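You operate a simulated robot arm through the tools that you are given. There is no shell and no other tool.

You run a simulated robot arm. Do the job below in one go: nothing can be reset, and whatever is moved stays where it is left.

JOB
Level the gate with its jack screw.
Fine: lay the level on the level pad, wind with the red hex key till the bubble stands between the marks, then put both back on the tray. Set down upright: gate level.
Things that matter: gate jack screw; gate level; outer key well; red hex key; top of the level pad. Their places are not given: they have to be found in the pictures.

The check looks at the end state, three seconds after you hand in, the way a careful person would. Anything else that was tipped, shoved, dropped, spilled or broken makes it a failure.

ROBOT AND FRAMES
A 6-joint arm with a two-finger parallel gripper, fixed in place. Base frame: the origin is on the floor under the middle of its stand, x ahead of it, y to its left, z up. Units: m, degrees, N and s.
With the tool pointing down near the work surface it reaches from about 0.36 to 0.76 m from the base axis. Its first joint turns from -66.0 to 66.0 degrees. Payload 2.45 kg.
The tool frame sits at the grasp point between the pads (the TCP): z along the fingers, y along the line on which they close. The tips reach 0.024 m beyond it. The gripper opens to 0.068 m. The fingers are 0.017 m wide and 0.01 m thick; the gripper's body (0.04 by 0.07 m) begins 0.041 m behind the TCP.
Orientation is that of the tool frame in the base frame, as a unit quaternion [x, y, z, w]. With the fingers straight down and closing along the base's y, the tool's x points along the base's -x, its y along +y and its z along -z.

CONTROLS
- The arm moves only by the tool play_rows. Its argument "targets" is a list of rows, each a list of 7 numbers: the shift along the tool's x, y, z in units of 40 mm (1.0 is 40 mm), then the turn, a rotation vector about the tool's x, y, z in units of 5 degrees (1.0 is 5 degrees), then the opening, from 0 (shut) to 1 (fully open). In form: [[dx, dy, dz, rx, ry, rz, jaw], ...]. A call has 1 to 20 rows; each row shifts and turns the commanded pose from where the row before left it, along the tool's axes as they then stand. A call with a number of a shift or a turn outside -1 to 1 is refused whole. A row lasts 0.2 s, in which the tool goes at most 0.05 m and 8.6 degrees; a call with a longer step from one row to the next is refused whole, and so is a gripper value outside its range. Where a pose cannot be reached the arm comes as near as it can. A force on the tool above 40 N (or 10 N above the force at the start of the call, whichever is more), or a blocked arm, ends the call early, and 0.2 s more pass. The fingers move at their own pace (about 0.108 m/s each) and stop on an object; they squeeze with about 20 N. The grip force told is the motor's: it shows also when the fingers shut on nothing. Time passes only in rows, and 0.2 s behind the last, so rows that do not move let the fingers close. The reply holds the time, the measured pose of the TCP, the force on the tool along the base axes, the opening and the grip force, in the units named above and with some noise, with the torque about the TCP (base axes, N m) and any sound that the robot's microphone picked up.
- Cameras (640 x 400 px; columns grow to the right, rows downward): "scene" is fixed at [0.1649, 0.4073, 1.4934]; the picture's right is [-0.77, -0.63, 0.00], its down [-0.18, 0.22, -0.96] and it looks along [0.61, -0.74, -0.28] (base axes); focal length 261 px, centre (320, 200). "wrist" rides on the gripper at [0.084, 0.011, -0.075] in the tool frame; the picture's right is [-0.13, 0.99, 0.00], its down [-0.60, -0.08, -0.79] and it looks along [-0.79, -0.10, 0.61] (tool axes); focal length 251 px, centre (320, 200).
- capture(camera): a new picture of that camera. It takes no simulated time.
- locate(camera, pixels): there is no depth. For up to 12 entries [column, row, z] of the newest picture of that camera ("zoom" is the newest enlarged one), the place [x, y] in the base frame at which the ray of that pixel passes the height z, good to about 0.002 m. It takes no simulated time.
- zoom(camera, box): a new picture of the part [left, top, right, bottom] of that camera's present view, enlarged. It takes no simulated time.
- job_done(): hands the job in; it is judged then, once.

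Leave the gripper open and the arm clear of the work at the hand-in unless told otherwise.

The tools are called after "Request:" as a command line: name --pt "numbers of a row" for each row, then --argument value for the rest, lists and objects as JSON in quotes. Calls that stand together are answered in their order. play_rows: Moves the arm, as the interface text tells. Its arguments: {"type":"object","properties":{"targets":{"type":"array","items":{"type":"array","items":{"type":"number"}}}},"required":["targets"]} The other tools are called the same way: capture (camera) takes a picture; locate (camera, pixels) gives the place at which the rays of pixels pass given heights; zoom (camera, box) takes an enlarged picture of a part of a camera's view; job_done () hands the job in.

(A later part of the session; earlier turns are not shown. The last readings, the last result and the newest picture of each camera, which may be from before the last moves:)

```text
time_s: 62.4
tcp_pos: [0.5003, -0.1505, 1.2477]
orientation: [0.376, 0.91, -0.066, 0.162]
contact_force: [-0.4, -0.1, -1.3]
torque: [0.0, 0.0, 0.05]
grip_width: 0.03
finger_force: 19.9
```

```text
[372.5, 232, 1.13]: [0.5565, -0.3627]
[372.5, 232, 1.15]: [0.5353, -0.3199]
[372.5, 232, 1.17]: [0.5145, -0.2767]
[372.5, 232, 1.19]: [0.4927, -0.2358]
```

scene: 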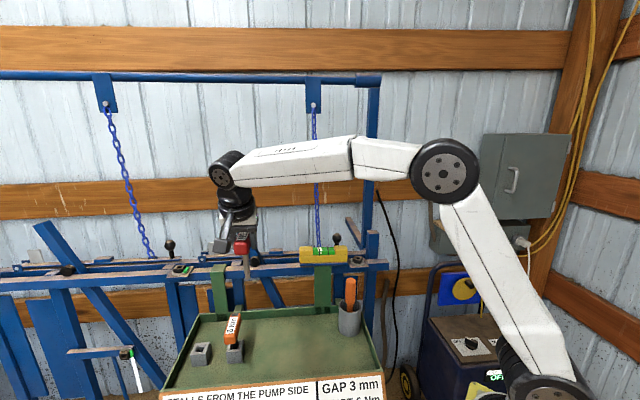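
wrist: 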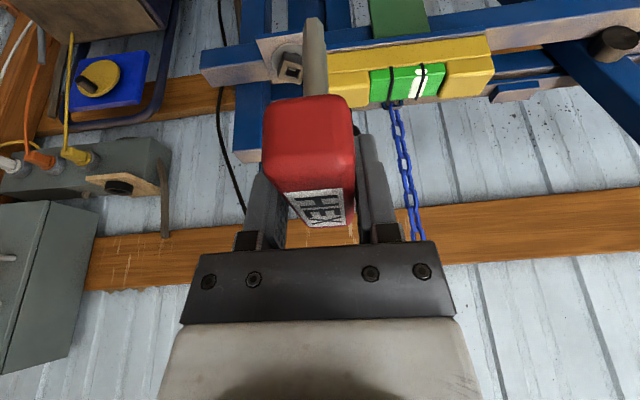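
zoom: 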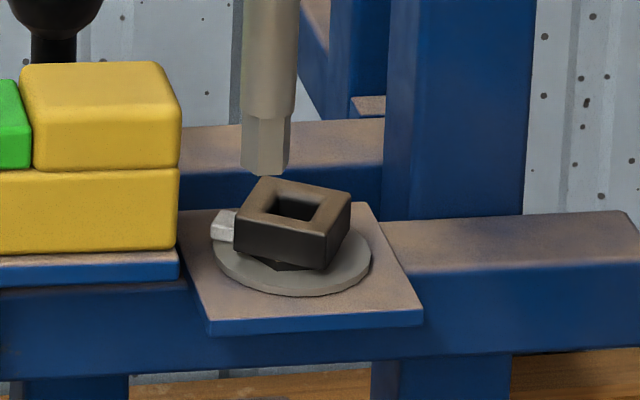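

The post top (z≈1.15) is 7 cm from the screw, clear of the handle's swing; the level top (1.117) is below handle and fingertips. I move the key above the screw, tip still ~6 cm above it.

Request:
play_rows --pt "-0.3 -0.105 0.111 0 0 0 0" --pt "-0.611 -0.211 0.223 0 0 0 0" --pt "-0.611 -0.211 0.223 0 0 0 0" --pt "-0.611 -0.211 0.223 0 0 0 0" --pt "-0.311 -0.107 0.112 0 0 0 0" --pt "0 0 0 0 0 0 0"

Request:
capture --camera "wrist"

Request:
zoom --camera "scene" --box '[330, 215, 390, 275]'

Request:
zoom --camera "wrist" --box '[260, 0, 380, 80]'

```text
time_s: 63.8
tcp_pos: [0.5488, -0.248, 1.2477]
orientation: [0.377, 0.91, -0.066, 0.161]
contact_force: [-0.1, 0.2, -1.3]
torque: [0.01, 0.0, -0.03]
grip_width: 0.0297
finger_force: 19.8
```

```text
taken
```

wrist: 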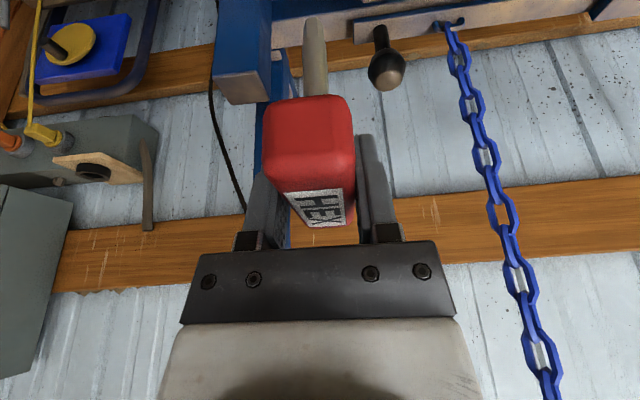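

```text
6.67 times, centred on (360, 245) of scene
```

zoom: 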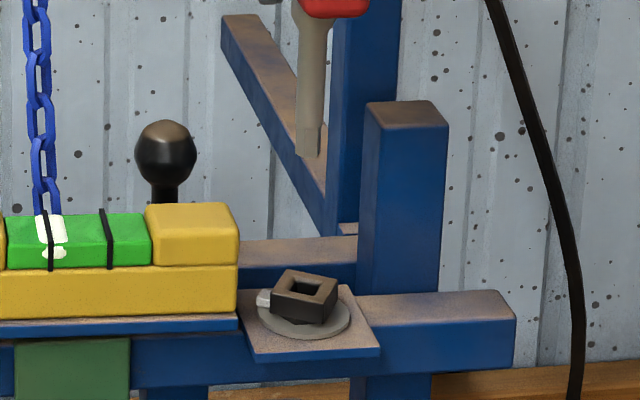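

```text
5.00 times, centred on (320, 40) of wrist
```

zoom: 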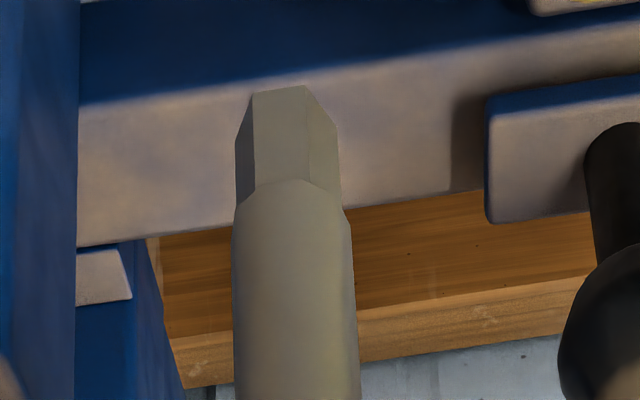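

In the scene the tip (358.2,238.7) projects straight down onto column 357.3 versus the hole's 357.6 – within ~1 mm. I check the tip's position under the TCP from the wrist view (313,18) and (sides) too.

Request:
locate --camera "wrist" --pixels '[[313, 18, 1.14], [313, 18, 1.146], [313, 18, 1.15]]'

Request:
locate --camera "zoom" --pixels '[[285, 90, 1.146], [285, 90, 1.15]]'

Request:
locate --camera "scene" --pixels '[[358.2, 238.7, 1.14], [358.2, 238.7, 1.146], [358.2, 238.7, 1.15], [357.6, 258.05, 1.075], [357.6, 258.05, 1.08], [357.6, 258.05, 1.085]]'

```text
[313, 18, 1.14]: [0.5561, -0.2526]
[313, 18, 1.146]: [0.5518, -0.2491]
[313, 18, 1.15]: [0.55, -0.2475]
```

```text
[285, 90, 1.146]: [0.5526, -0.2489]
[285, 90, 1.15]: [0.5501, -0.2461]
```

```text
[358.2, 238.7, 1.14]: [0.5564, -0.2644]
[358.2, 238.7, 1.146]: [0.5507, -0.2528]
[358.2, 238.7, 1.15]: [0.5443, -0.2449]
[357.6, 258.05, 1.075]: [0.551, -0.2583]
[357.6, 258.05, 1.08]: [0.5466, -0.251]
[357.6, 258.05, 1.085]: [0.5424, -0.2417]
```

Tip and hole agree within about 1 mm. I lower 55 mm so the tip is ~12 mm above the hole and look again.

Request:
play_rows --pt "0.118 0 0.323 0 0 0 0" --pt "0.171 0 0.47 0 0 0 0" --pt "0.181 0 0.5 0 0 0 0" --pt "0 0 0 0 0 0 0"

Request:
zoom --camera "scene" --box '[335, 235, 385, 275]'

Request:
capture --camera "wrist"

Request:
zoom --camera "wrist" --box '[260, 0, 380, 80]'

```text
time_s: 64.8
tcp_pos: [0.5498, -0.2474, 1.1934]
orientation: [0.377, 0.91, -0.066, 0.162]
contact_force: [-0.5, 0.3, -1.3]
torque: [0.01, 0.03, 0.01]
grip_width: 0.0298
finger_force: 20.2
```

```text
10.00 times, centred on (360, 255) of scene
```

zoom: 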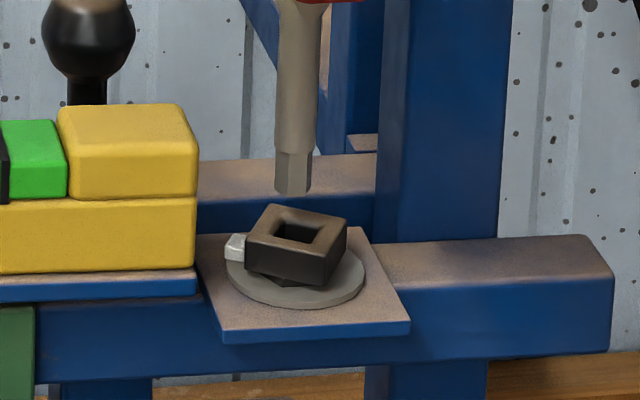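

```text
taken
```

wrist: 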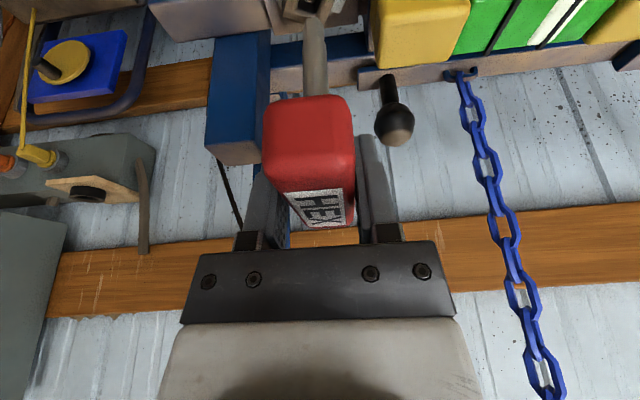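

```text
5.00 times, centred on (320, 40) of wrist
```

zoom: 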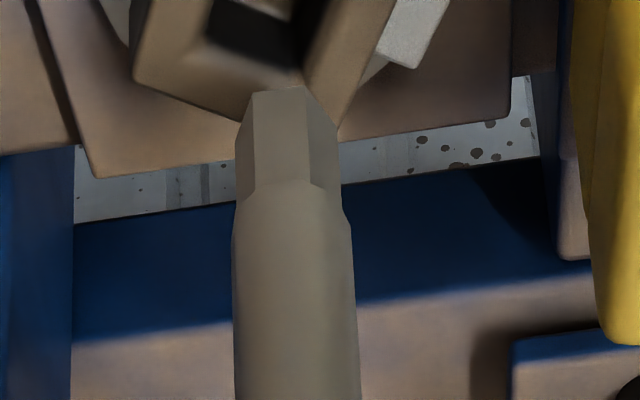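

In the wrist zoom the tip is at (285,90), the hole centre about (264,16). I compare both in base coordinates, plus the scene's tip (296,193→) and hole (297,232) in its own zoom coordinates.

Request:
locate --camera "zoom" --pixels '[[285, 90, 1.0937], [264, 16, 1.081], [250, 56, 1.081], [205, 40, 1.081], [295, 72, 1.081], [240, 160, 1.0937], [337, 125, 1.0937]]'

Request:
locate --camera "scene" --pixels '[[357.3, 254.2, 1.0937], [357.7, 258.2, 1.081]]'

```text
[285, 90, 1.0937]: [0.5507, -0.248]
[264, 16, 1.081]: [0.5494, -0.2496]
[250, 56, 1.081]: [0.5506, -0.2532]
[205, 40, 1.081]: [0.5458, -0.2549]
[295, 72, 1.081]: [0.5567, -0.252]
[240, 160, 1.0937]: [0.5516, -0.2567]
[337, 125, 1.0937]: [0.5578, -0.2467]
```

```text
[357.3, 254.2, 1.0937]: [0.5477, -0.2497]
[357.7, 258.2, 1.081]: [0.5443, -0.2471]
```

Allowing for the tip's radius (only its near edge is visible), the tip centre seems ~6 mm too far from the robot. I shift it back 6.5 mm and 1 mm along the rail, and look again.

Request:
play_rows --pt "0.153 -0.03 -0.0556 0 0 0 0" --pt "0 0 0 0 0 0 0"

Request:
zoom --camera "scene" --box '[342, 240, 374, 270]'

Request:
zoom --camera "wrist" --box '[280, 0, 344, 40]'

```text
time_s: 65.4
tcp_pos: [0.5448, -0.2443, 1.1939]
orientation: [0.376, 0.91, -0.066, 0.163]
contact_force: [0.8, 0.2, -0.8]
torque: [-0.02, -0.02, 0.04]
grip_width: 0.0297
finger_force: 20.3
```

```text
13.33 times, centred on (358, 255) of scene
```

zoom: 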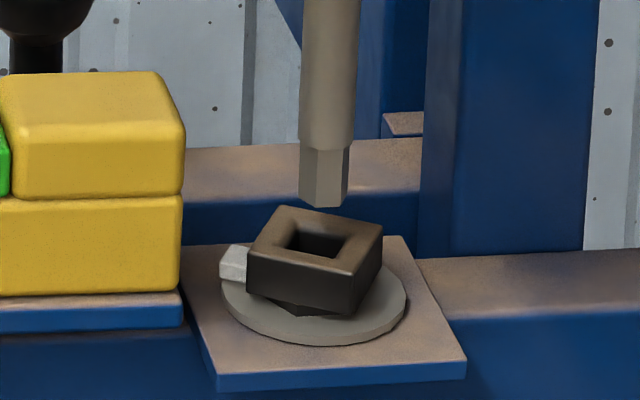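

```text
10.00 times, centred on (312, 20) of wrist
```

zoom: 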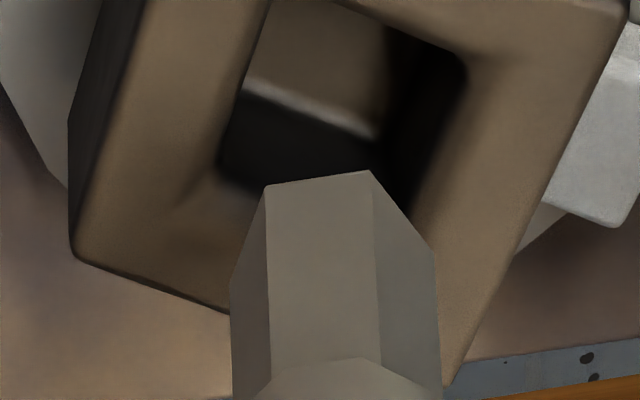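

Now a clear view: the tip's end-face centre is at about (333,270) in the wrist zoom, hole centre about (341,111). I convert both.

Request:
locate --camera "zoom" --pixels '[[333, 270, 1.0942], [333, 270, 1.092], [341, 111, 1.081], [341, 111, 1.079], [341, 111, 1.083], [265, 2, 1.081], [470, 57, 1.081], [215, 173, 1.081], [318, 178, 1.0942]]'

Request:
locate --camera "scene" --pixels '[[358.26, 254.9, 1.0942], [357.85, 258.1, 1.081]]'

```text
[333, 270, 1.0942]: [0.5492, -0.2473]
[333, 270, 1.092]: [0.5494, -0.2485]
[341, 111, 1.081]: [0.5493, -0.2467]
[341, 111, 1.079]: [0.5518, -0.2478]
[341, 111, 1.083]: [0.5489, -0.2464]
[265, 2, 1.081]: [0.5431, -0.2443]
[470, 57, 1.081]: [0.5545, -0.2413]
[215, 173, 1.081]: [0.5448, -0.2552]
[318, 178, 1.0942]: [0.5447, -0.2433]
```

```text
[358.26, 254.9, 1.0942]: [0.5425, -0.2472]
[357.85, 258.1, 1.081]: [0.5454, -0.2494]
```

Tip and hole now agree within ~1 mm. I lower in 4 mm steps (12 mm in all), watching force.

Request:
play_rows --pt "0.0342 0 0.094 0 0 0 0" --pt "0.0342 0 0.094 0 0 0 0" --pt "0.0342 0 0.094 0 0 0 0" --pt "0 0 0 0 0 0 0"

Request:
zoom --camera "scene" --box '[342, 240, 374, 270]'

Request:
zoom --camera "wrist" --box '[280, 0, 344, 40]'

```text
time_s: 66.4
tcp_pos: [0.5442, -0.2446, 1.1819]
orientation: [0.377, 0.91, -0.066, 0.162]
contact_force: [-0.3, 2.2, 4.8]
torque: [0.12, 0.15, 0.02]
grip_width: 0.0295
finger_force: 20.1
```

```text
13.33 times, centred on (358, 255) of scene
```

zoom: 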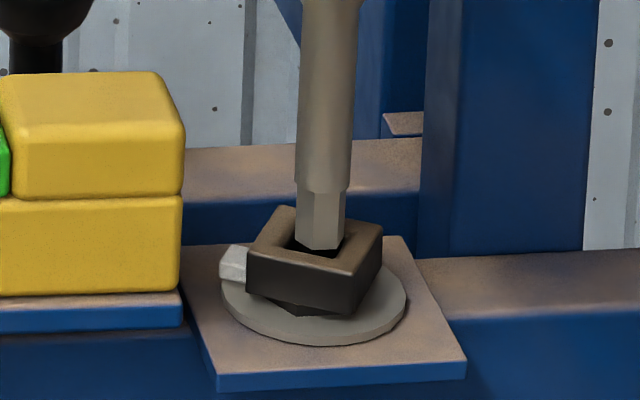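

```text
10.00 times, centred on (312, 20) of wrist
```

zoom: 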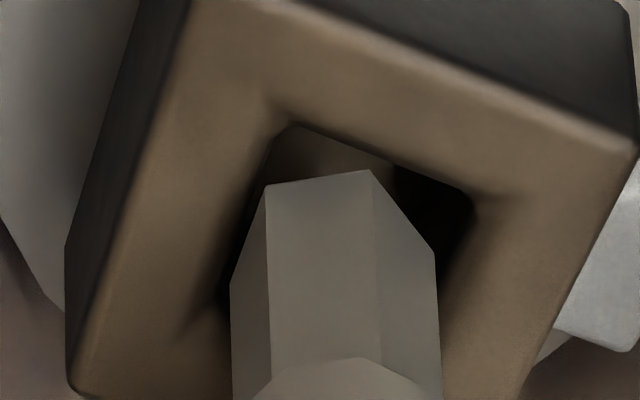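

It touches the chamfer (4.8 N up, +2.2 N in y). I nudge 1 mm in +y and lower 2 mm more to see if it slides in.

Request:
play_rows --pt "0.0166 0.0177 -0.006 0 0 0 0" --pt "0.0171 0 0.047 0 0 0 0" --pt "0 0 0 0 0 0 0"

Request:
zoom --camera "wrist" --box '[280, 0, 344, 40]'

```text
time_s: 67.2
tcp_pos: [0.5444, -0.2444, 1.1807]
orientation: [0.377, 0.909, -0.067, 0.165]
contact_force: [-4.1, -1.7, 22.8]
torque: [-0.15, 0.54, 0.0]
grip_width: 0.0297
finger_force: 20.8
```

```text
10.00 times, centred on (312, 20) of wrist
```

zoom: 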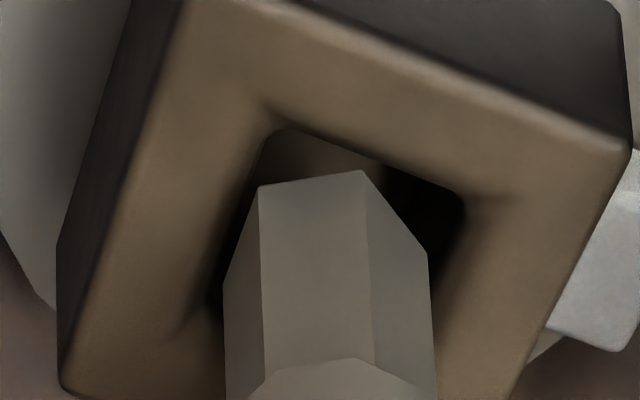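

It pressed on the rim (23 N), so I back off 2 mm. In the view the tip centre (326,270) is ~1 mm beyond and 0.5 mm left of the hole centre (335,252); I shift accordingly and lower again.

Request:
play_rows --pt "-0.0171 0 -0.047 0 0 0 0" --pt "0.0235 0.0125 -0.00855 0 0 0 0" --pt "0 0 0 0 0 0 0"

Request:
play_rows --pt "0.0128 0 0.0353 0 0 0 0" --pt "0 0 0 0 0 0 0"

Request:
zoom --camera "wrist" --box '[280, 0, 344, 40]'

Request:
zoom --camera "scene" --box '[342, 240, 374, 270]'

```text
time_s: 68.0
tcp_pos: [0.5451, -0.2433, 1.1814]
orientation: [0.377, 0.91, -0.066, 0.163]
contact_force: [2.3, -5.1, 13.2]
torque: [-0.48, -0.18, 0.01]
grip_width: 0.03
finger_force: 19.6
```

```text
time_s: 68.6
tcp_pos: [0.5449, -0.2426, 1.1822]
orientation: [0.376, 0.909, -0.067, 0.165]
contact_force: [-2.7, -2.5, 23.7]
torque: [-0.13, 0.31, -0.02]
grip_width: 0.0297
finger_force: 20.3
```

```text
10.00 times, centred on (312, 20) of wrist
```

zoom: 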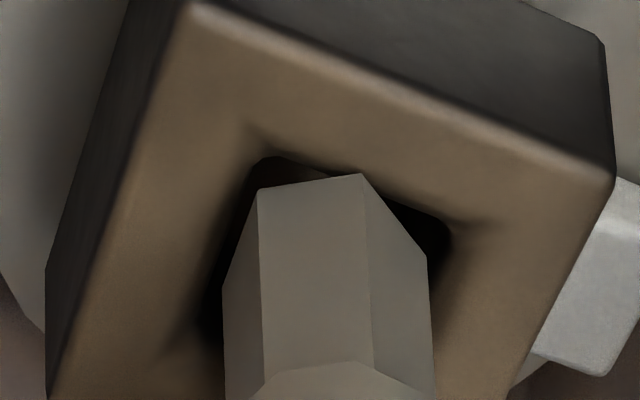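

```text
13.33 times, centred on (358, 255) of scene
```

zoom: 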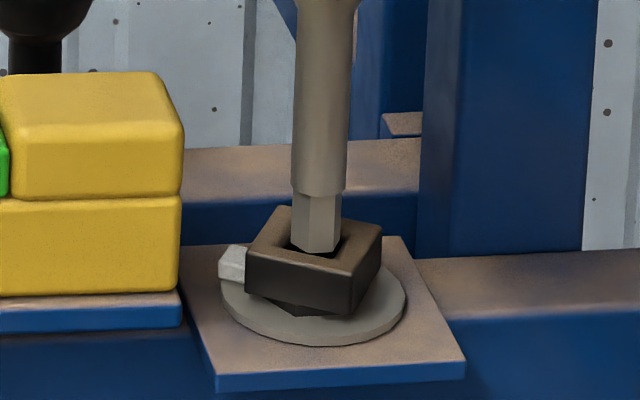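

Contact seems rim-on-corner: the hex corners point at the square's sides (≈29° apart), the tightest fit. I raise 6 mm, turn the key 15° clockwise about the vertical (better fit), and look again.

Request:
play_rows --pt "-0.0513 0 -0.141 0 0 0 0" --pt "0 0 0 0.342 0 0.94 0" --pt "0 0 0 0.342 0 0.94 0" --pt "0 0 0 0.342 0 0.94 0" --pt "0 0 0 0 0 0 0"

Request:
zoom --camera "wrist" --box '[280, 0, 344, 40]'

Request:
zoom --camera "scene" --box '[342, 240, 374, 270]'

```text
time_s: 69.8
tcp_pos: [0.5442, -0.2421, 1.1861]
orientation: [0.492, 0.853, -0.086, 0.152]
contact_force: [-0.2, 0.3, -1.8]
torque: [0.02, -0.01, 0.0]
grip_width: 0.0298
finger_force: 20.5
```

```text
10.00 times, centred on (312, 20) of wrist
```

zoom: 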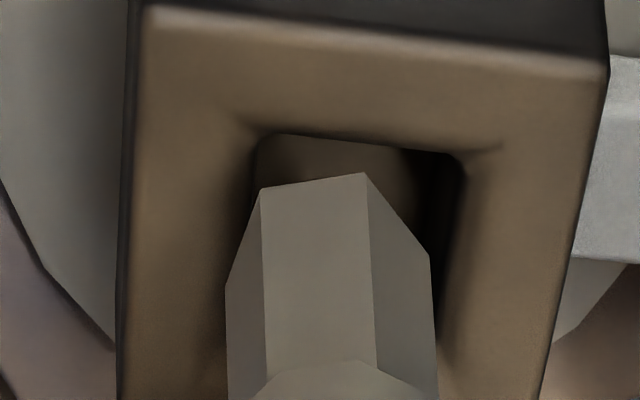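

```text
13.33 times, centred on (358, 255) of scene
```

zoom: 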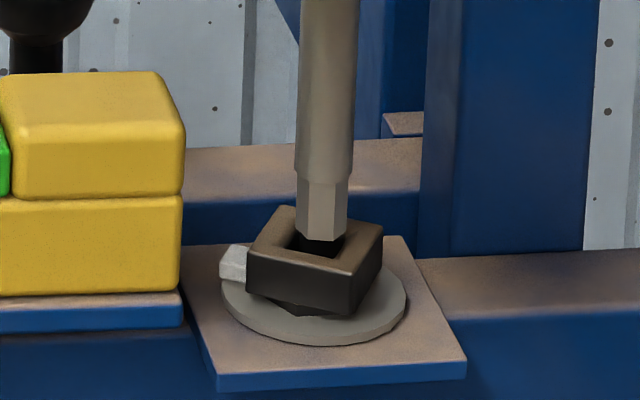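

Now the socket is nearly square-on and the fit better. The tip should go ~1 mm right and 0.5 mm farther. I apply that and lower 3 mm.

Request:
play_rows --pt "-0.0118 0.026 0.0043 0 0 0 0" --pt "0.0128 0 0.0353 0 0 0 0" --pt "0.0128 0 0.0353 0 0 0 0" --pt "0 0 0 0 0 0 0"

Request:
zoom --camera "wrist" --box '[280, 0, 344, 40]'

```text
time_s: 70.8
tcp_pos: [0.5454, -0.2426, 1.1826]
orientation: [0.492, 0.853, -0.086, 0.152]
contact_force: [-0.2, -0.3, -2.4]
torque: [0.01, 0.02, 0.02]
grip_width: 0.0298
finger_force: 20.0
```

```text
10.00 times, centred on (312, 20) of wrist
```

zoom: 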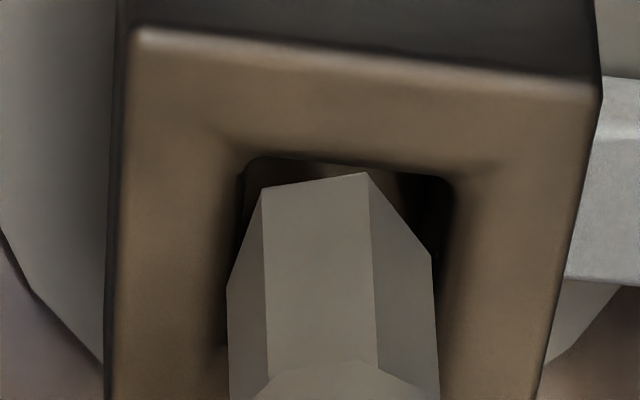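

No contact yet and nicely centred (tip 228–432 within hole 228–441). I lower 2 mm twice with a 0.3 mm right nudge.

Request:
play_rows --pt "0 0.007 0 0 0 0 0" --pt "0.0171 0 0.047 0 0 0 0" --pt "0 0 0 0 0 0 0"

Request:
zoom --camera "wrist" --box '[280, 0, 344, 40]'

```text
time_s: 71.6
tcp_pos: [0.5461, -0.2431, 1.1806]
orientation: [0.492, 0.853, -0.086, 0.154]
contact_force: [-2.7, 1.7, 9.2]
torque: [0.23, 0.24, 0.03]
grip_width: 0.0298
finger_force: 20.3
```

```text
10.00 times, centred on (312, 20) of wrist
```

zoom: 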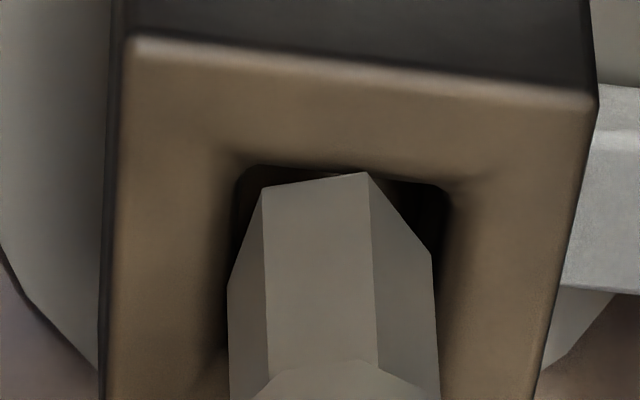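

Light contact on the far chamfer (it pushes toward the robot). I ease 0.6 mm nearer and 0.2 mm left and read the force.

Request:
play_rows --pt "0.0141 -0.005 -0.0051 0 0 0 0" --pt "0 0 0 0 0 0 0"

Request:
play_rows --pt "0.0128 0 0.0353 0 0 0 0" --pt "0 0 0 0 0 0 0"

Request:
zoom --camera "wrist" --box '[280, 0, 344, 40]'

Request:
zoom --camera "scene" --box '[342, 240, 374, 270]'

```text
time_s: 72.2
tcp_pos: [0.5453, -0.2419, 1.1828]
orientation: [0.493, 0.852, -0.087, 0.154]
contact_force: [0.4, -2.4, 13.5]
torque: [-0.12, -0.06, -0.03]
grip_width: 0.0297
finger_force: 19.8
```

```text
time_s: 72.8
tcp_pos: [0.5462, -0.2422, 1.1805]
orientation: [0.492, 0.852, -0.087, 0.156]
contact_force: [-2.9, -0.4, 27.0]
torque: [0.0, 0.15, -0.02]
grip_width: 0.0296
finger_force: 19.5
```

```text
10.00 times, centred on (312, 20) of wrist
```

zoom: 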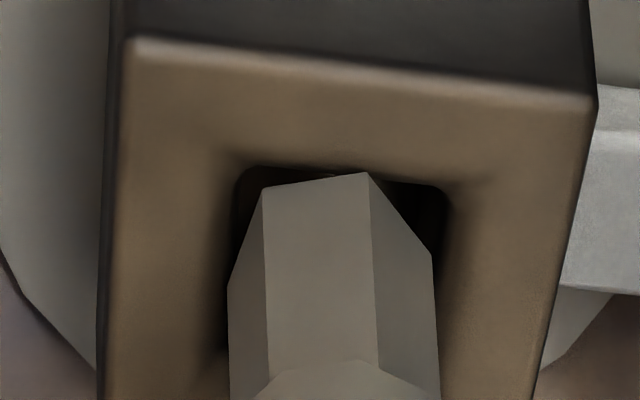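

```text
13.33 times, centred on (358, 255) of scene
```

zoom: 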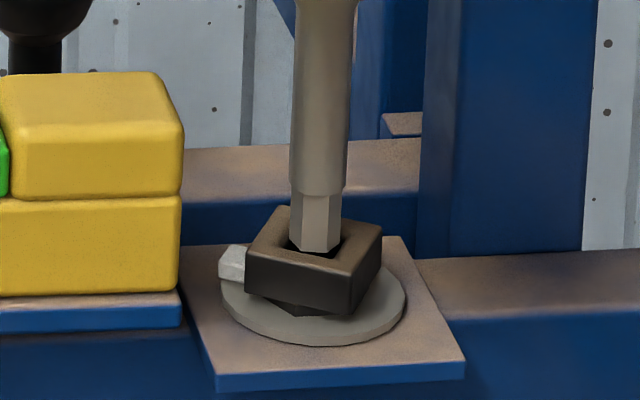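

Now contact appears on the near-right side. I raise 1.5 mm, shift 0.4 mm far and 0.4 mm left, and lower again gently.

Request:
play_rows --pt "-0.0128 0 -0.0353 0 0 0 0" --pt "-0.0094 -0.01 0.0034 0 0 0 0" --pt "0 0 0 0 0 0 0"

Request:
play_rows --pt "0.0086 0 0.0235 0 0 0 0" --pt "0.0086 0 0.0235 0 0 0 0" --pt "0 0 0 0 0 0 0"

Request:
zoom --camera "wrist" --box '[280, 0, 344, 40]'

```text
time_s: 73.6
tcp_pos: [0.5458, -0.2424, 1.1815]
orientation: [0.492, 0.853, -0.087, 0.153]
contact_force: [2.3, -0.3, 20.4]
torque: [0.03, -0.26, -0.02]
grip_width: 0.0298
finger_force: 20.1
```

```text
time_s: 74.4
tcp_pos: [0.5456, -0.2428, 1.1809]
orientation: [0.493, 0.852, -0.087, 0.155]
contact_force: [-2.9, 2.3, 27.4]
torque: [0.33, 0.17, -0.01]
grip_width: 0.0299
finger_force: 19.8
```

```text
10.00 times, centred on (312, 20) of wrist
```

zoom: 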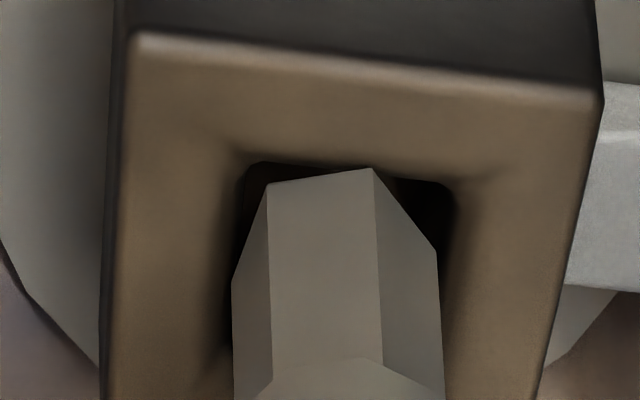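

It still jams at the chamfer; likely the key's drive must be lined up with the square socket (still 15° off). I raise 6 mm, turn another 15° clockwise, compensate 1.4 mm, and look.

Request:
play_rows --pt "-0.0599 0 -0.1645 0 0 0 0" --pt "0 0 0 0.342 0 0.94 0" --pt "0 0 0 0.342 0 0.94 0" --pt "0 0 0 0.342 0 0.94 0" --pt "0 0.035 0 0 0 0 0" --pt "0 0 0 0 0 0 0"

Request:
zoom --camera "wrist" --box '[280, 0, 344, 40]'

Request:
zoom --camera "scene" --box '[335, 215, 385, 275]'

```text
time_s: 75.8
tcp_pos: [0.5459, -0.2423, 1.1851]
orientation: [0.6, 0.781, -0.106, 0.139]
contact_force: [0.1, 0.1, -1.1]
torque: [-0.02, -0.02, 0.02]
grip_width: 0.0299
finger_force: 20.1
```

```text
10.00 times, centred on (312, 20) of wrist
```

zoom: 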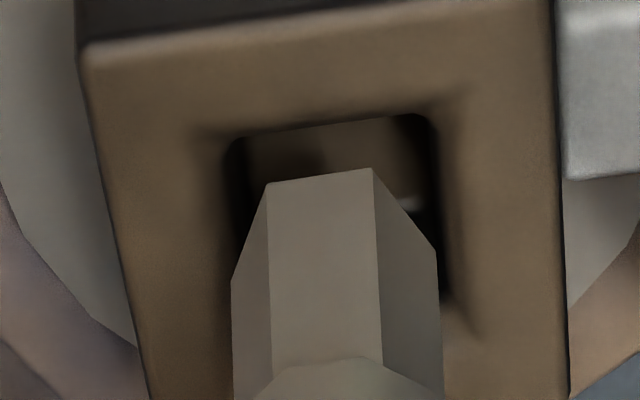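

```text
6.67 times, centred on (360, 245) of scene
```

zoom: 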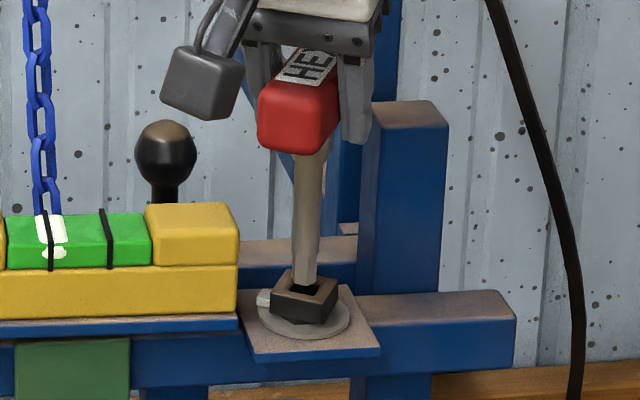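

Now the hex flats are parallel to the socket's edges. Predicted alignment is within 0.3 mm. I lower 3 mm and check.

Request:
play_rows --pt "0.0128 0.005 0.0353 0 0 0 0" --pt "0.0128 0 0.0353 0 0 0 0" --pt "0 0 0 0 0 0 0"

Request:
zoom --camera "wrist" --box '[280, 0, 344, 40]'

```text
time_s: 76.6
tcp_pos: [0.5464, -0.2426, 1.1835]
orientation: [0.6, 0.781, -0.105, 0.139]
contact_force: [-0.1, -0.2, -1.0]
torque: [-0.02, -0.01, -0.01]
grip_width: 0.03
finger_force: 20.2
```

```text
10.00 times, centred on (312, 20) of wrist
```

zoom: 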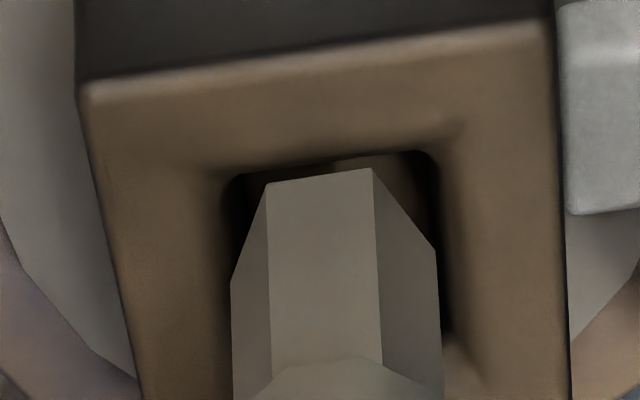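

Centred with even gaps, no contact yet. I lower 2 mm more.

Request:
play_rows --pt "0.0171 0 0.047 0 0 0 0" --pt "0 0 0 0 0 0 0"

Request:
zoom --camera "wrist" --box '[280, 0, 344, 40]'

```text
time_s: 77.2
tcp_pos: [0.5458, -0.2409, 1.1814]
orientation: [0.599, 0.781, -0.106, 0.14]
contact_force: [-1.5, 0.7, 4.3]
torque: [0.14, 0.08, 0.03]
grip_width: 0.0299
finger_force: 20.4
```

```text
10.00 times, centred on (312, 20) of wrist
```

zoom: 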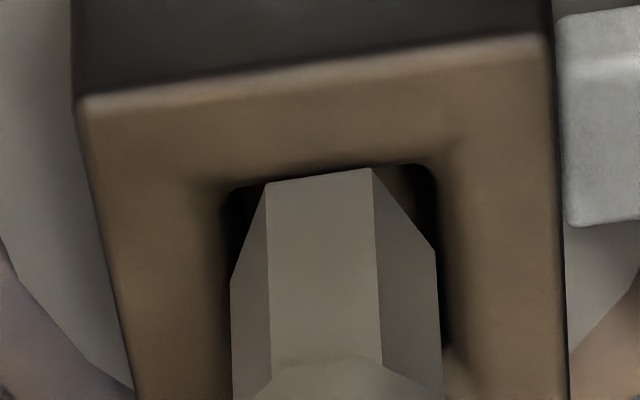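

About 1 mm in, light contact (4.3 N), pushing slightly left and near. I ease 0.25 mm left and 0.25 mm near and lower 2 mm.

Request:
play_rows --pt "0.0059 -0.006 -0.0021 0 0 0 0" --pt "0.0086 0 0.0235 0 0 0 0" --pt "0.0086 0 0.0235 0 0 0 0" --pt "0 0 0 0 0 0 0"

Request:
zoom --camera "wrist" --box '[280, 0, 344, 40]'

```text
time_s: 78.2
tcp_pos: [0.5469, -0.2424, 1.1806]
orientation: [0.599, 0.781, -0.105, 0.143]
contact_force: [-2.8, 2.3, 24.8]
torque: [0.31, 0.19, 0.03]
grip_width: 0.0299
finger_force: 20.3
```

```text
10.00 times, centred on (312, 20) of wrist
```

zoom: 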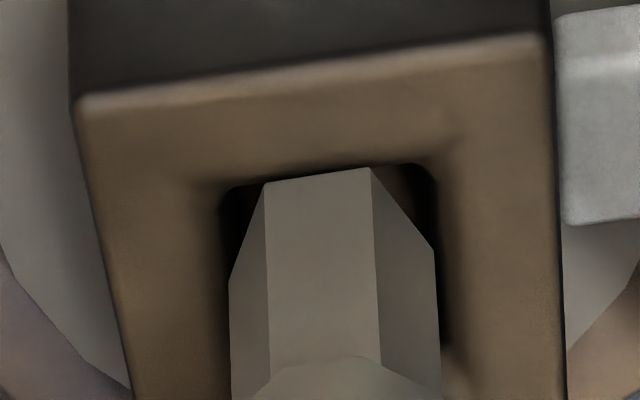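

The contact height is always the same, so the rim has no real funnel and I must centre precisely. In this view side gaps are even (~7 px each) but the near gap is zero: the tip is ~0.8 mm too near. I lift 2 mm, move 0.8 mm farther, and lower again.

Request:
play_rows --pt "-0.0171 0 -0.047 0 0 0 0" --pt "-0.0188 0 0.0068 0 0 0 0" --pt "0 0 0 0 0 0 0"

Request:
zoom --camera "wrist" --box '[280, 0, 344, 40]'

```text
time_s: 79.0
tcp_pos: [0.5469, -0.2422, 1.181]
orientation: [0.6, 0.781, -0.105, 0.139]
contact_force: [1.6, 2.7, 18.1]
torque: [0.38, -0.24, 0.02]
grip_width: 0.0297
finger_force: 19.9
```

```text
10.00 times, centred on (312, 20) of wrist
```

zoom: 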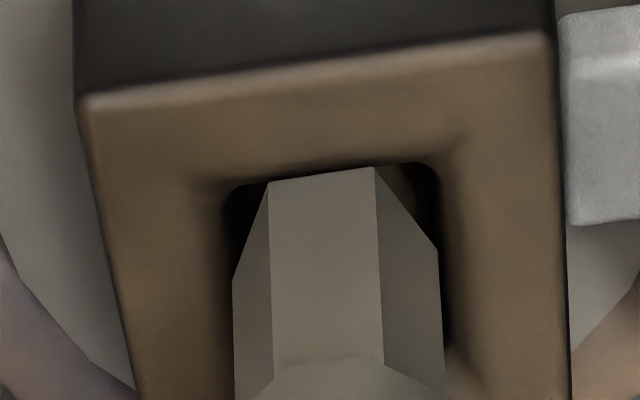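

Still pressing (18 N) and stuck by friction. I lift a clear 4 mm first, then view the free position.

Request:
play_rows --pt "-0.0342 0 -0.094 0 0 0 0" --pt "0 0 0 0 0 0 0"

Request:
zoom --camera "wrist" --box '[280, 0, 344, 40]'

```text
time_s: 79.6
tcp_pos: [0.5458, -0.2439, 1.1833]
orientation: [0.6, 0.781, -0.106, 0.136]
contact_force: [-0.4, -0.2, -2.1]
torque: [-0.02, -0.01, 0.0]
grip_width: 0.0296
finger_force: 20.2
```

```text
10.00 times, centred on (312, 20) of wrist
```

zoom: 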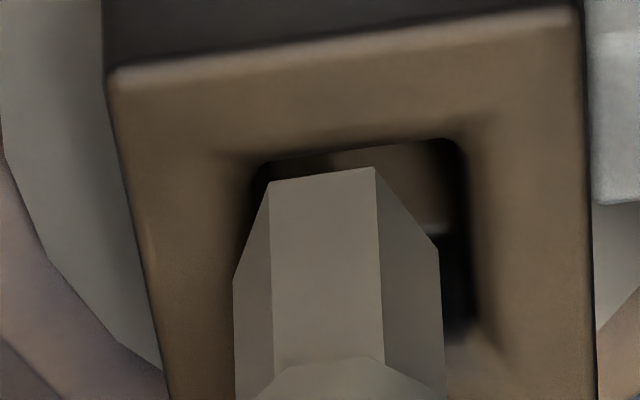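

When free, the socket appears 1.8 mm right of the tip. I correct by 1.8 mm right and 0.5 mm far, and view again without touching.

Request:
play_rows --pt "-0.0118 0.0458 0.0043 0 0 0 0" --pt "0 0 0 0 0 0 0" --pt "0 0 0 0 0 0 0"

Request:
zoom --camera "wrist" --box '[280, 0, 344, 40]'

Request:
zoom --camera "scene" --box '[346, 243, 370, 267]'

```text
time_s: 80.4
tcp_pos: [0.5474, -0.2423, 1.1841]
orientation: [0.6, 0.781, -0.105, 0.139]
contact_force: [0.6, 0.3, -1.8]
torque: [0.0, -0.01, 0.03]
grip_width: 0.0299
finger_force: 19.8
```

```text
10.00 times, centred on (312, 20) of wrist
```

zoom: 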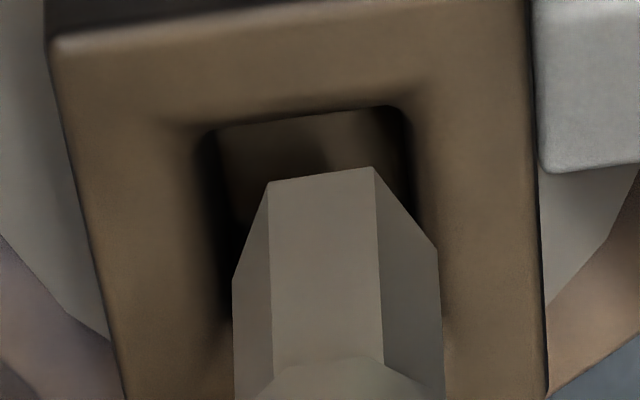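

```text
16.00 times, centred on (358, 255) of scene
```

zoom: 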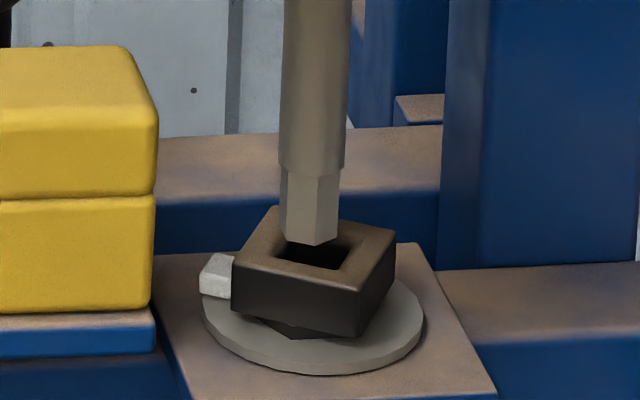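

The arm had apparently still been settling after the pressing. I wait a second and view again to get a steady picture.

Request:
play_rows --pt "0 0 0 0 0 0 0" --pt "0 0 0 0 0 0 0" --pt "0 0 0 0 0 0 0" --pt "0 0 0 0 0 0 0" --pt "0 0 0 0 0 0 0"

Request:
zoom --camera "wrist" --box '[280, 0, 344, 40]'

```text
time_s: 81.6
tcp_pos: [0.5489, -0.2438, 1.1841]
orientation: [0.6, 0.781, -0.106, 0.139]
contact_force: [0.0, -0.4, -2.0]
torque: [0.01, 0.02, -0.02]
grip_width: 0.0299
finger_force: 20.0
```

```text
10.00 times, centred on (312, 20) of wrist
```

zoom: 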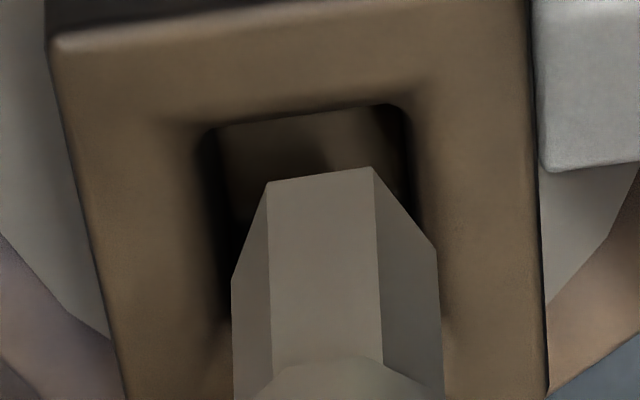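

Steady now. Both cameras agree: tip ~3.7 mm above the rim, 0.8 mm too far right, depth correct. I shift 0.8 mm left, lower 3 mm and let it settle.

Request:
play_rows --pt "0 -0.02 0 0 0 0 0" --pt "0.0128 0 0.0353 0 0 0 0" --pt "0.0128 0 0.0353 0 0 0 0" --pt "0 0 0 0 0 0 0" --pt "0 0 0 0 0 0 0" --pt "0 0 0 0 0 0 0"

Request:
zoom --camera "wrist" --box '[280, 0, 344, 40]'

Request:
zoom --camera "scene" --box '[346, 243, 370, 267]'

```text
time_s: 83.0
tcp_pos: [0.5476, -0.2429, 1.181]
orientation: [0.6, 0.781, -0.106, 0.139]
contact_force: [-0.4, 0.2, -2.4]
torque: [-0.02, 0.03, 0.0]
grip_width: 0.0297
finger_force: 20.2
```

```text
10.00 times, centred on (312, 20) of wrist
```

zoom: 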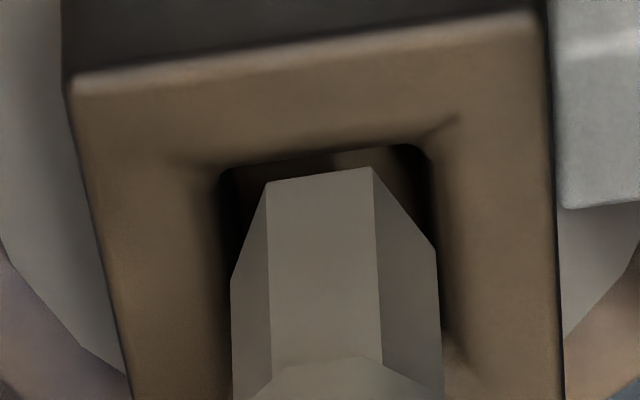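

```text
16.00 times, centred on (358, 255) of scene
```

zoom: 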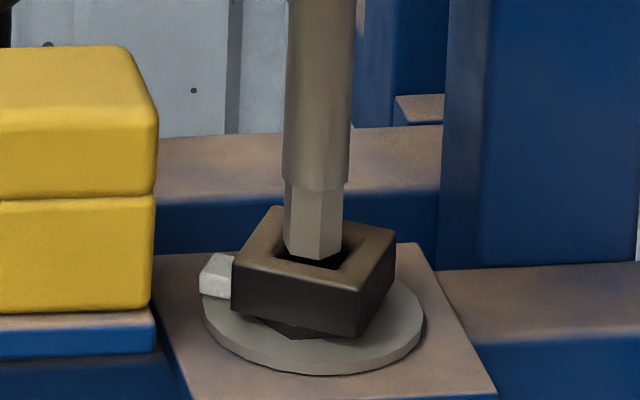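

Nearly perfect: tip centre (334,265) vs hole (333,266→274 at contact). I add 0.3 mm far and lower 2 mm, then settle.

Request:
play_rows --pt "-0.007 0.002 0.0026 0 0 0 0" --pt "0.0086 0 0.0235 0 0 0 0" --pt "0.0086 0 0.0235 0 0 0 0" --pt "0 0 0 0 0 0 0" --pt "0 0 0 0 0 0 0"

Request:
zoom --camera "wrist" --box '[280, 0, 344, 40]'

Request:
zoom --camera "scene" --box '[346, 243, 370, 267]'

```text
time_s: 84.2
tcp_pos: [0.5474, -0.2434, 1.18]
orientation: [0.599, 0.781, -0.105, 0.139]
contact_force: [1.3, -0.2, 0.3]
torque: [-0.1, -0.05, 0.0]
grip_width: 0.0299
finger_force: 19.8
```

```text
10.00 times, centred on (312, 20) of wrist
```

zoom: 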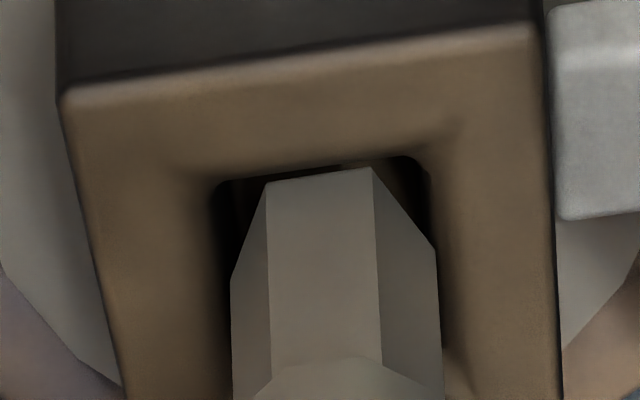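

```text
16.00 times, centred on (358, 255) of scene
```

zoom: 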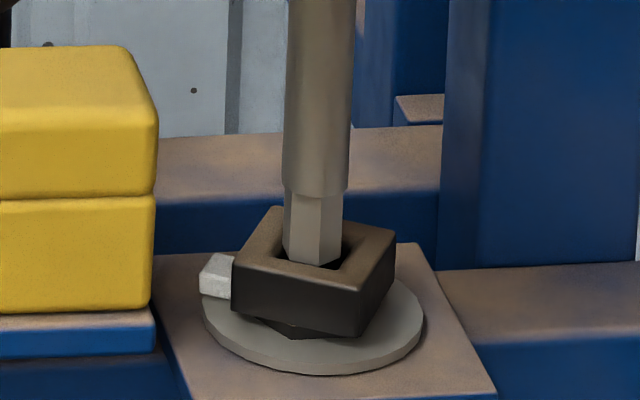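

Light contact (≈2 N), about 1 mm inside; left gap 9 px, right gap 0. I shift 0.25 mm left and lower 2 mm more.

Request:
play_rows --pt "0 -0.006 0 0 0 0 0" --pt "0.0043 0 0.0118 0 0 0 0" --pt "0.0043 0 0.0118 0 0 0 0" --pt "0.0043 0 0.0118 0 0 0 0" --pt "0 0 0 0 0 0 0" --pt "0 0 0 0 0 0 0"

Request:
zoom --camera "wrist" --box '[280, 0, 344, 40]'

Request:
zoom --camera "scene" --box '[346, 243, 370, 267]'

```text
time_s: 85.6
tcp_pos: [0.5474, -0.2441, 1.1786]
orientation: [0.599, 0.781, -0.105, 0.139]
contact_force: [2.0, -5.8, -2.7]
torque: [-0.56, -0.2, -0.01]
grip_width: 0.0295
finger_force: 19.9
```

```text
10.00 times, centred on (312, 20) of wrist
```

zoom: 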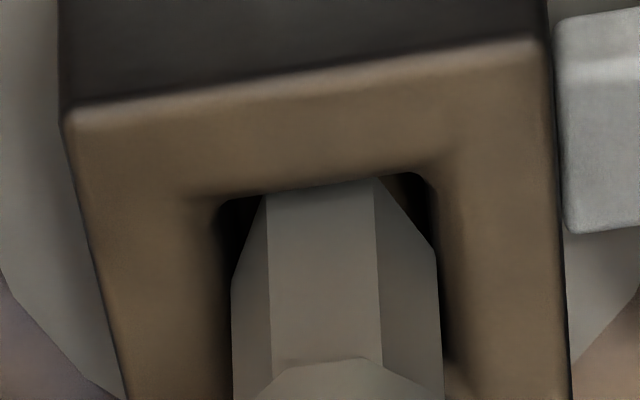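

```text
16.00 times, centred on (358, 255) of scene
```

zoom: 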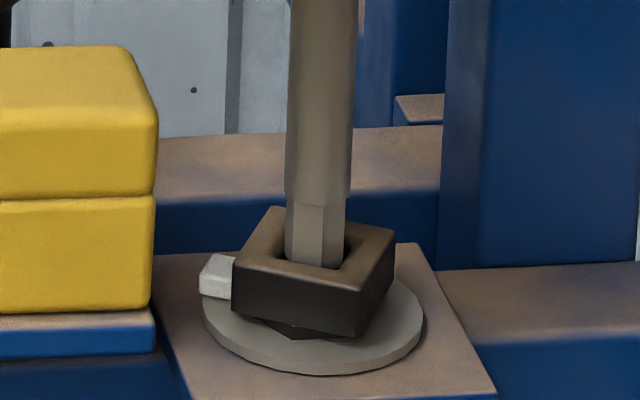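

It is going in: the near rim now hides the tip's lower edge, and a 6 N side force shows the near wall is being rubbed. I move 0.4 mm far and lower 3 mm more.

Request:
play_rows --pt "-0.0094 0 0.0034 0 0 0 0" --pt "0.0086 0 0.0235 0 0 0 0" --pt "0.0086 0 0.0235 0 0 0 0" --pt "0.0086 0 0.0235 0 0 0 0" --pt "0 0 0 0 0 0 0" --pt "0 0 0 0 0 0 0"

Request:
zoom --camera "wrist" --box '[280, 0, 344, 40]'

Request:
zoom --camera "scene" --box '[346, 243, 370, 267]'

```text
time_s: 87.0
tcp_pos: [0.5487, -0.2431, 1.1759]
orientation: [0.6, 0.781, -0.105, 0.139]
contact_force: [1.7, -1.1, -0.3]
torque: [-0.22, -0.14, 0.02]
grip_width: 0.0298
finger_force: 19.9
```

```text
10.00 times, centred on (312, 20) of wrist
```

zoom: 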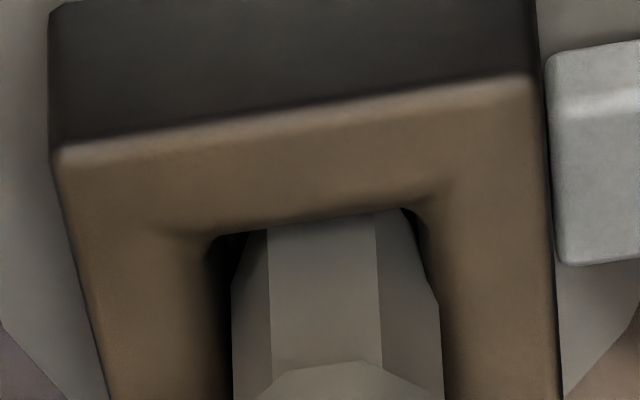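

```text
16.00 times, centred on (358, 255) of scene
```

zoom: 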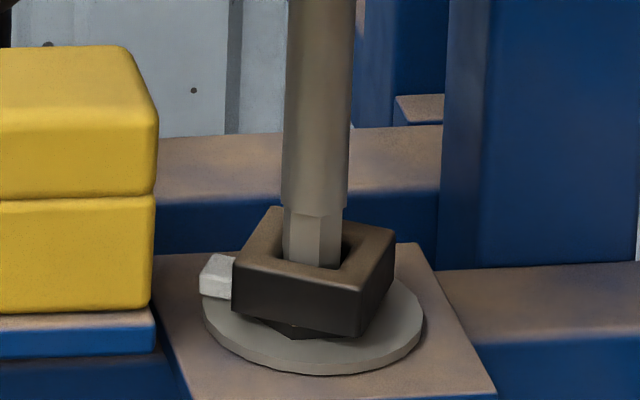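

Inserted several mm, forces small. I lower 3 mm more toward the bottom of the socket.

Request:
play_rows --pt "0.0086 0 0.0235 0 0 0 0" --pt "0.0086 0 0.0235 0 0 0 0" --pt "0.0086 0 0.0235 0 0 0 0" --pt "0 0 0 0 0 0 0" --pt "0 0 0 0 0 0 0"

Request:
zoom --camera "wrist" --box '[280, 0, 344, 40]'

Request:
zoom --camera "scene" --box '[346, 243, 370, 267]'

```text
time_s: 88.2
tcp_pos: [0.5474, -0.2438, 1.1726]
orientation: [0.599, 0.781, -0.106, 0.139]
contact_force: [0.4, -0.7, -1.9]
torque: [-0.09, -0.02, 0.0]
grip_width: 0.03
finger_force: 20.1
```

```text
10.00 times, centred on (312, 20) of wrist
```

zoom: 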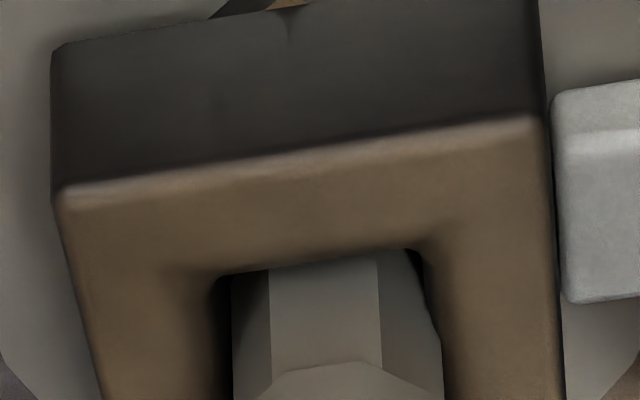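

```text
16.00 times, centred on (358, 255) of scene
```

zoom: 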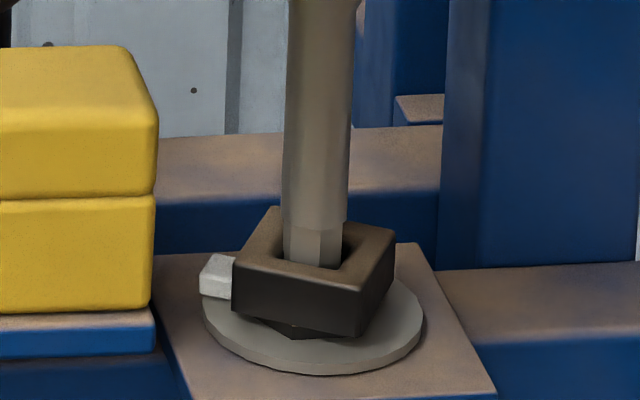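

Still free at z=1.1726 (about 8–9 mm in). I lower 2 mm more to seat it.

Request:
play_rows --pt "0.0086 0 0.0235 0 0 0 0" --pt "0.0086 0 0.0235 0 0 0 0" --pt "0 0 0 0 0 0 0" --pt "0 0 0 0 0 0 0"

Request:
zoom --camera "scene" --box '[346, 243, 370, 267]'

Request:
capture --camera "wrist"

Request:
zoom --camera "scene" --box '[290, 220, 390, 280]'

```text
time_s: 89.2
tcp_pos: [0.5467, -0.2437, 1.1701]
orientation: [0.599, 0.781, -0.105, 0.14]
contact_force: [-0.9, 0.0, -1.4]
torque: [0.0, -0.02, -0.02]
grip_width: 0.0299
finger_force: 20.1
```

```text
16.00 times, centred on (358, 255) of scene
```

zoom: 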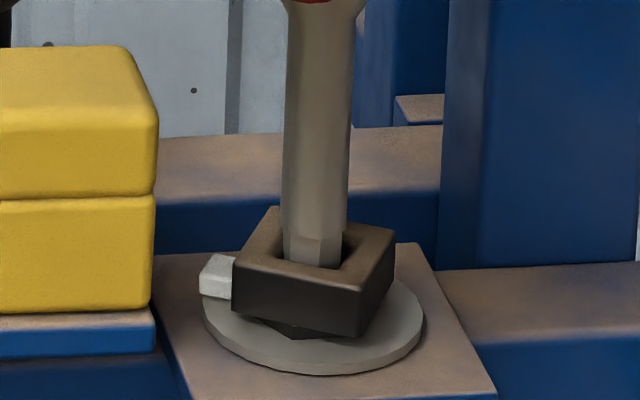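

```text
taken
```

wrist: 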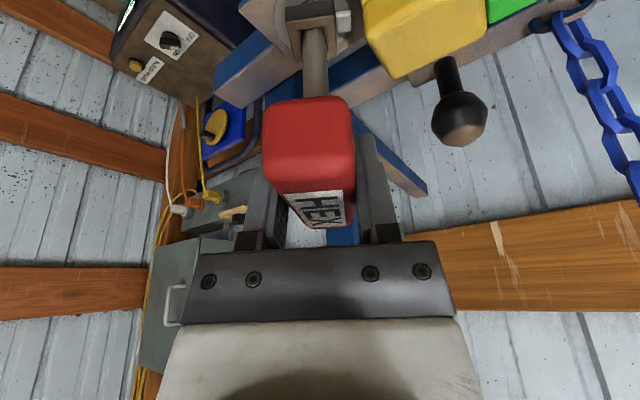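

```text
6.40 times, centred on (340, 250) of scene
```

zoom: 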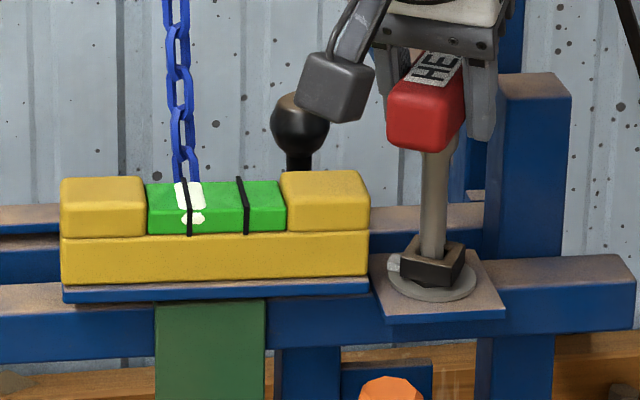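

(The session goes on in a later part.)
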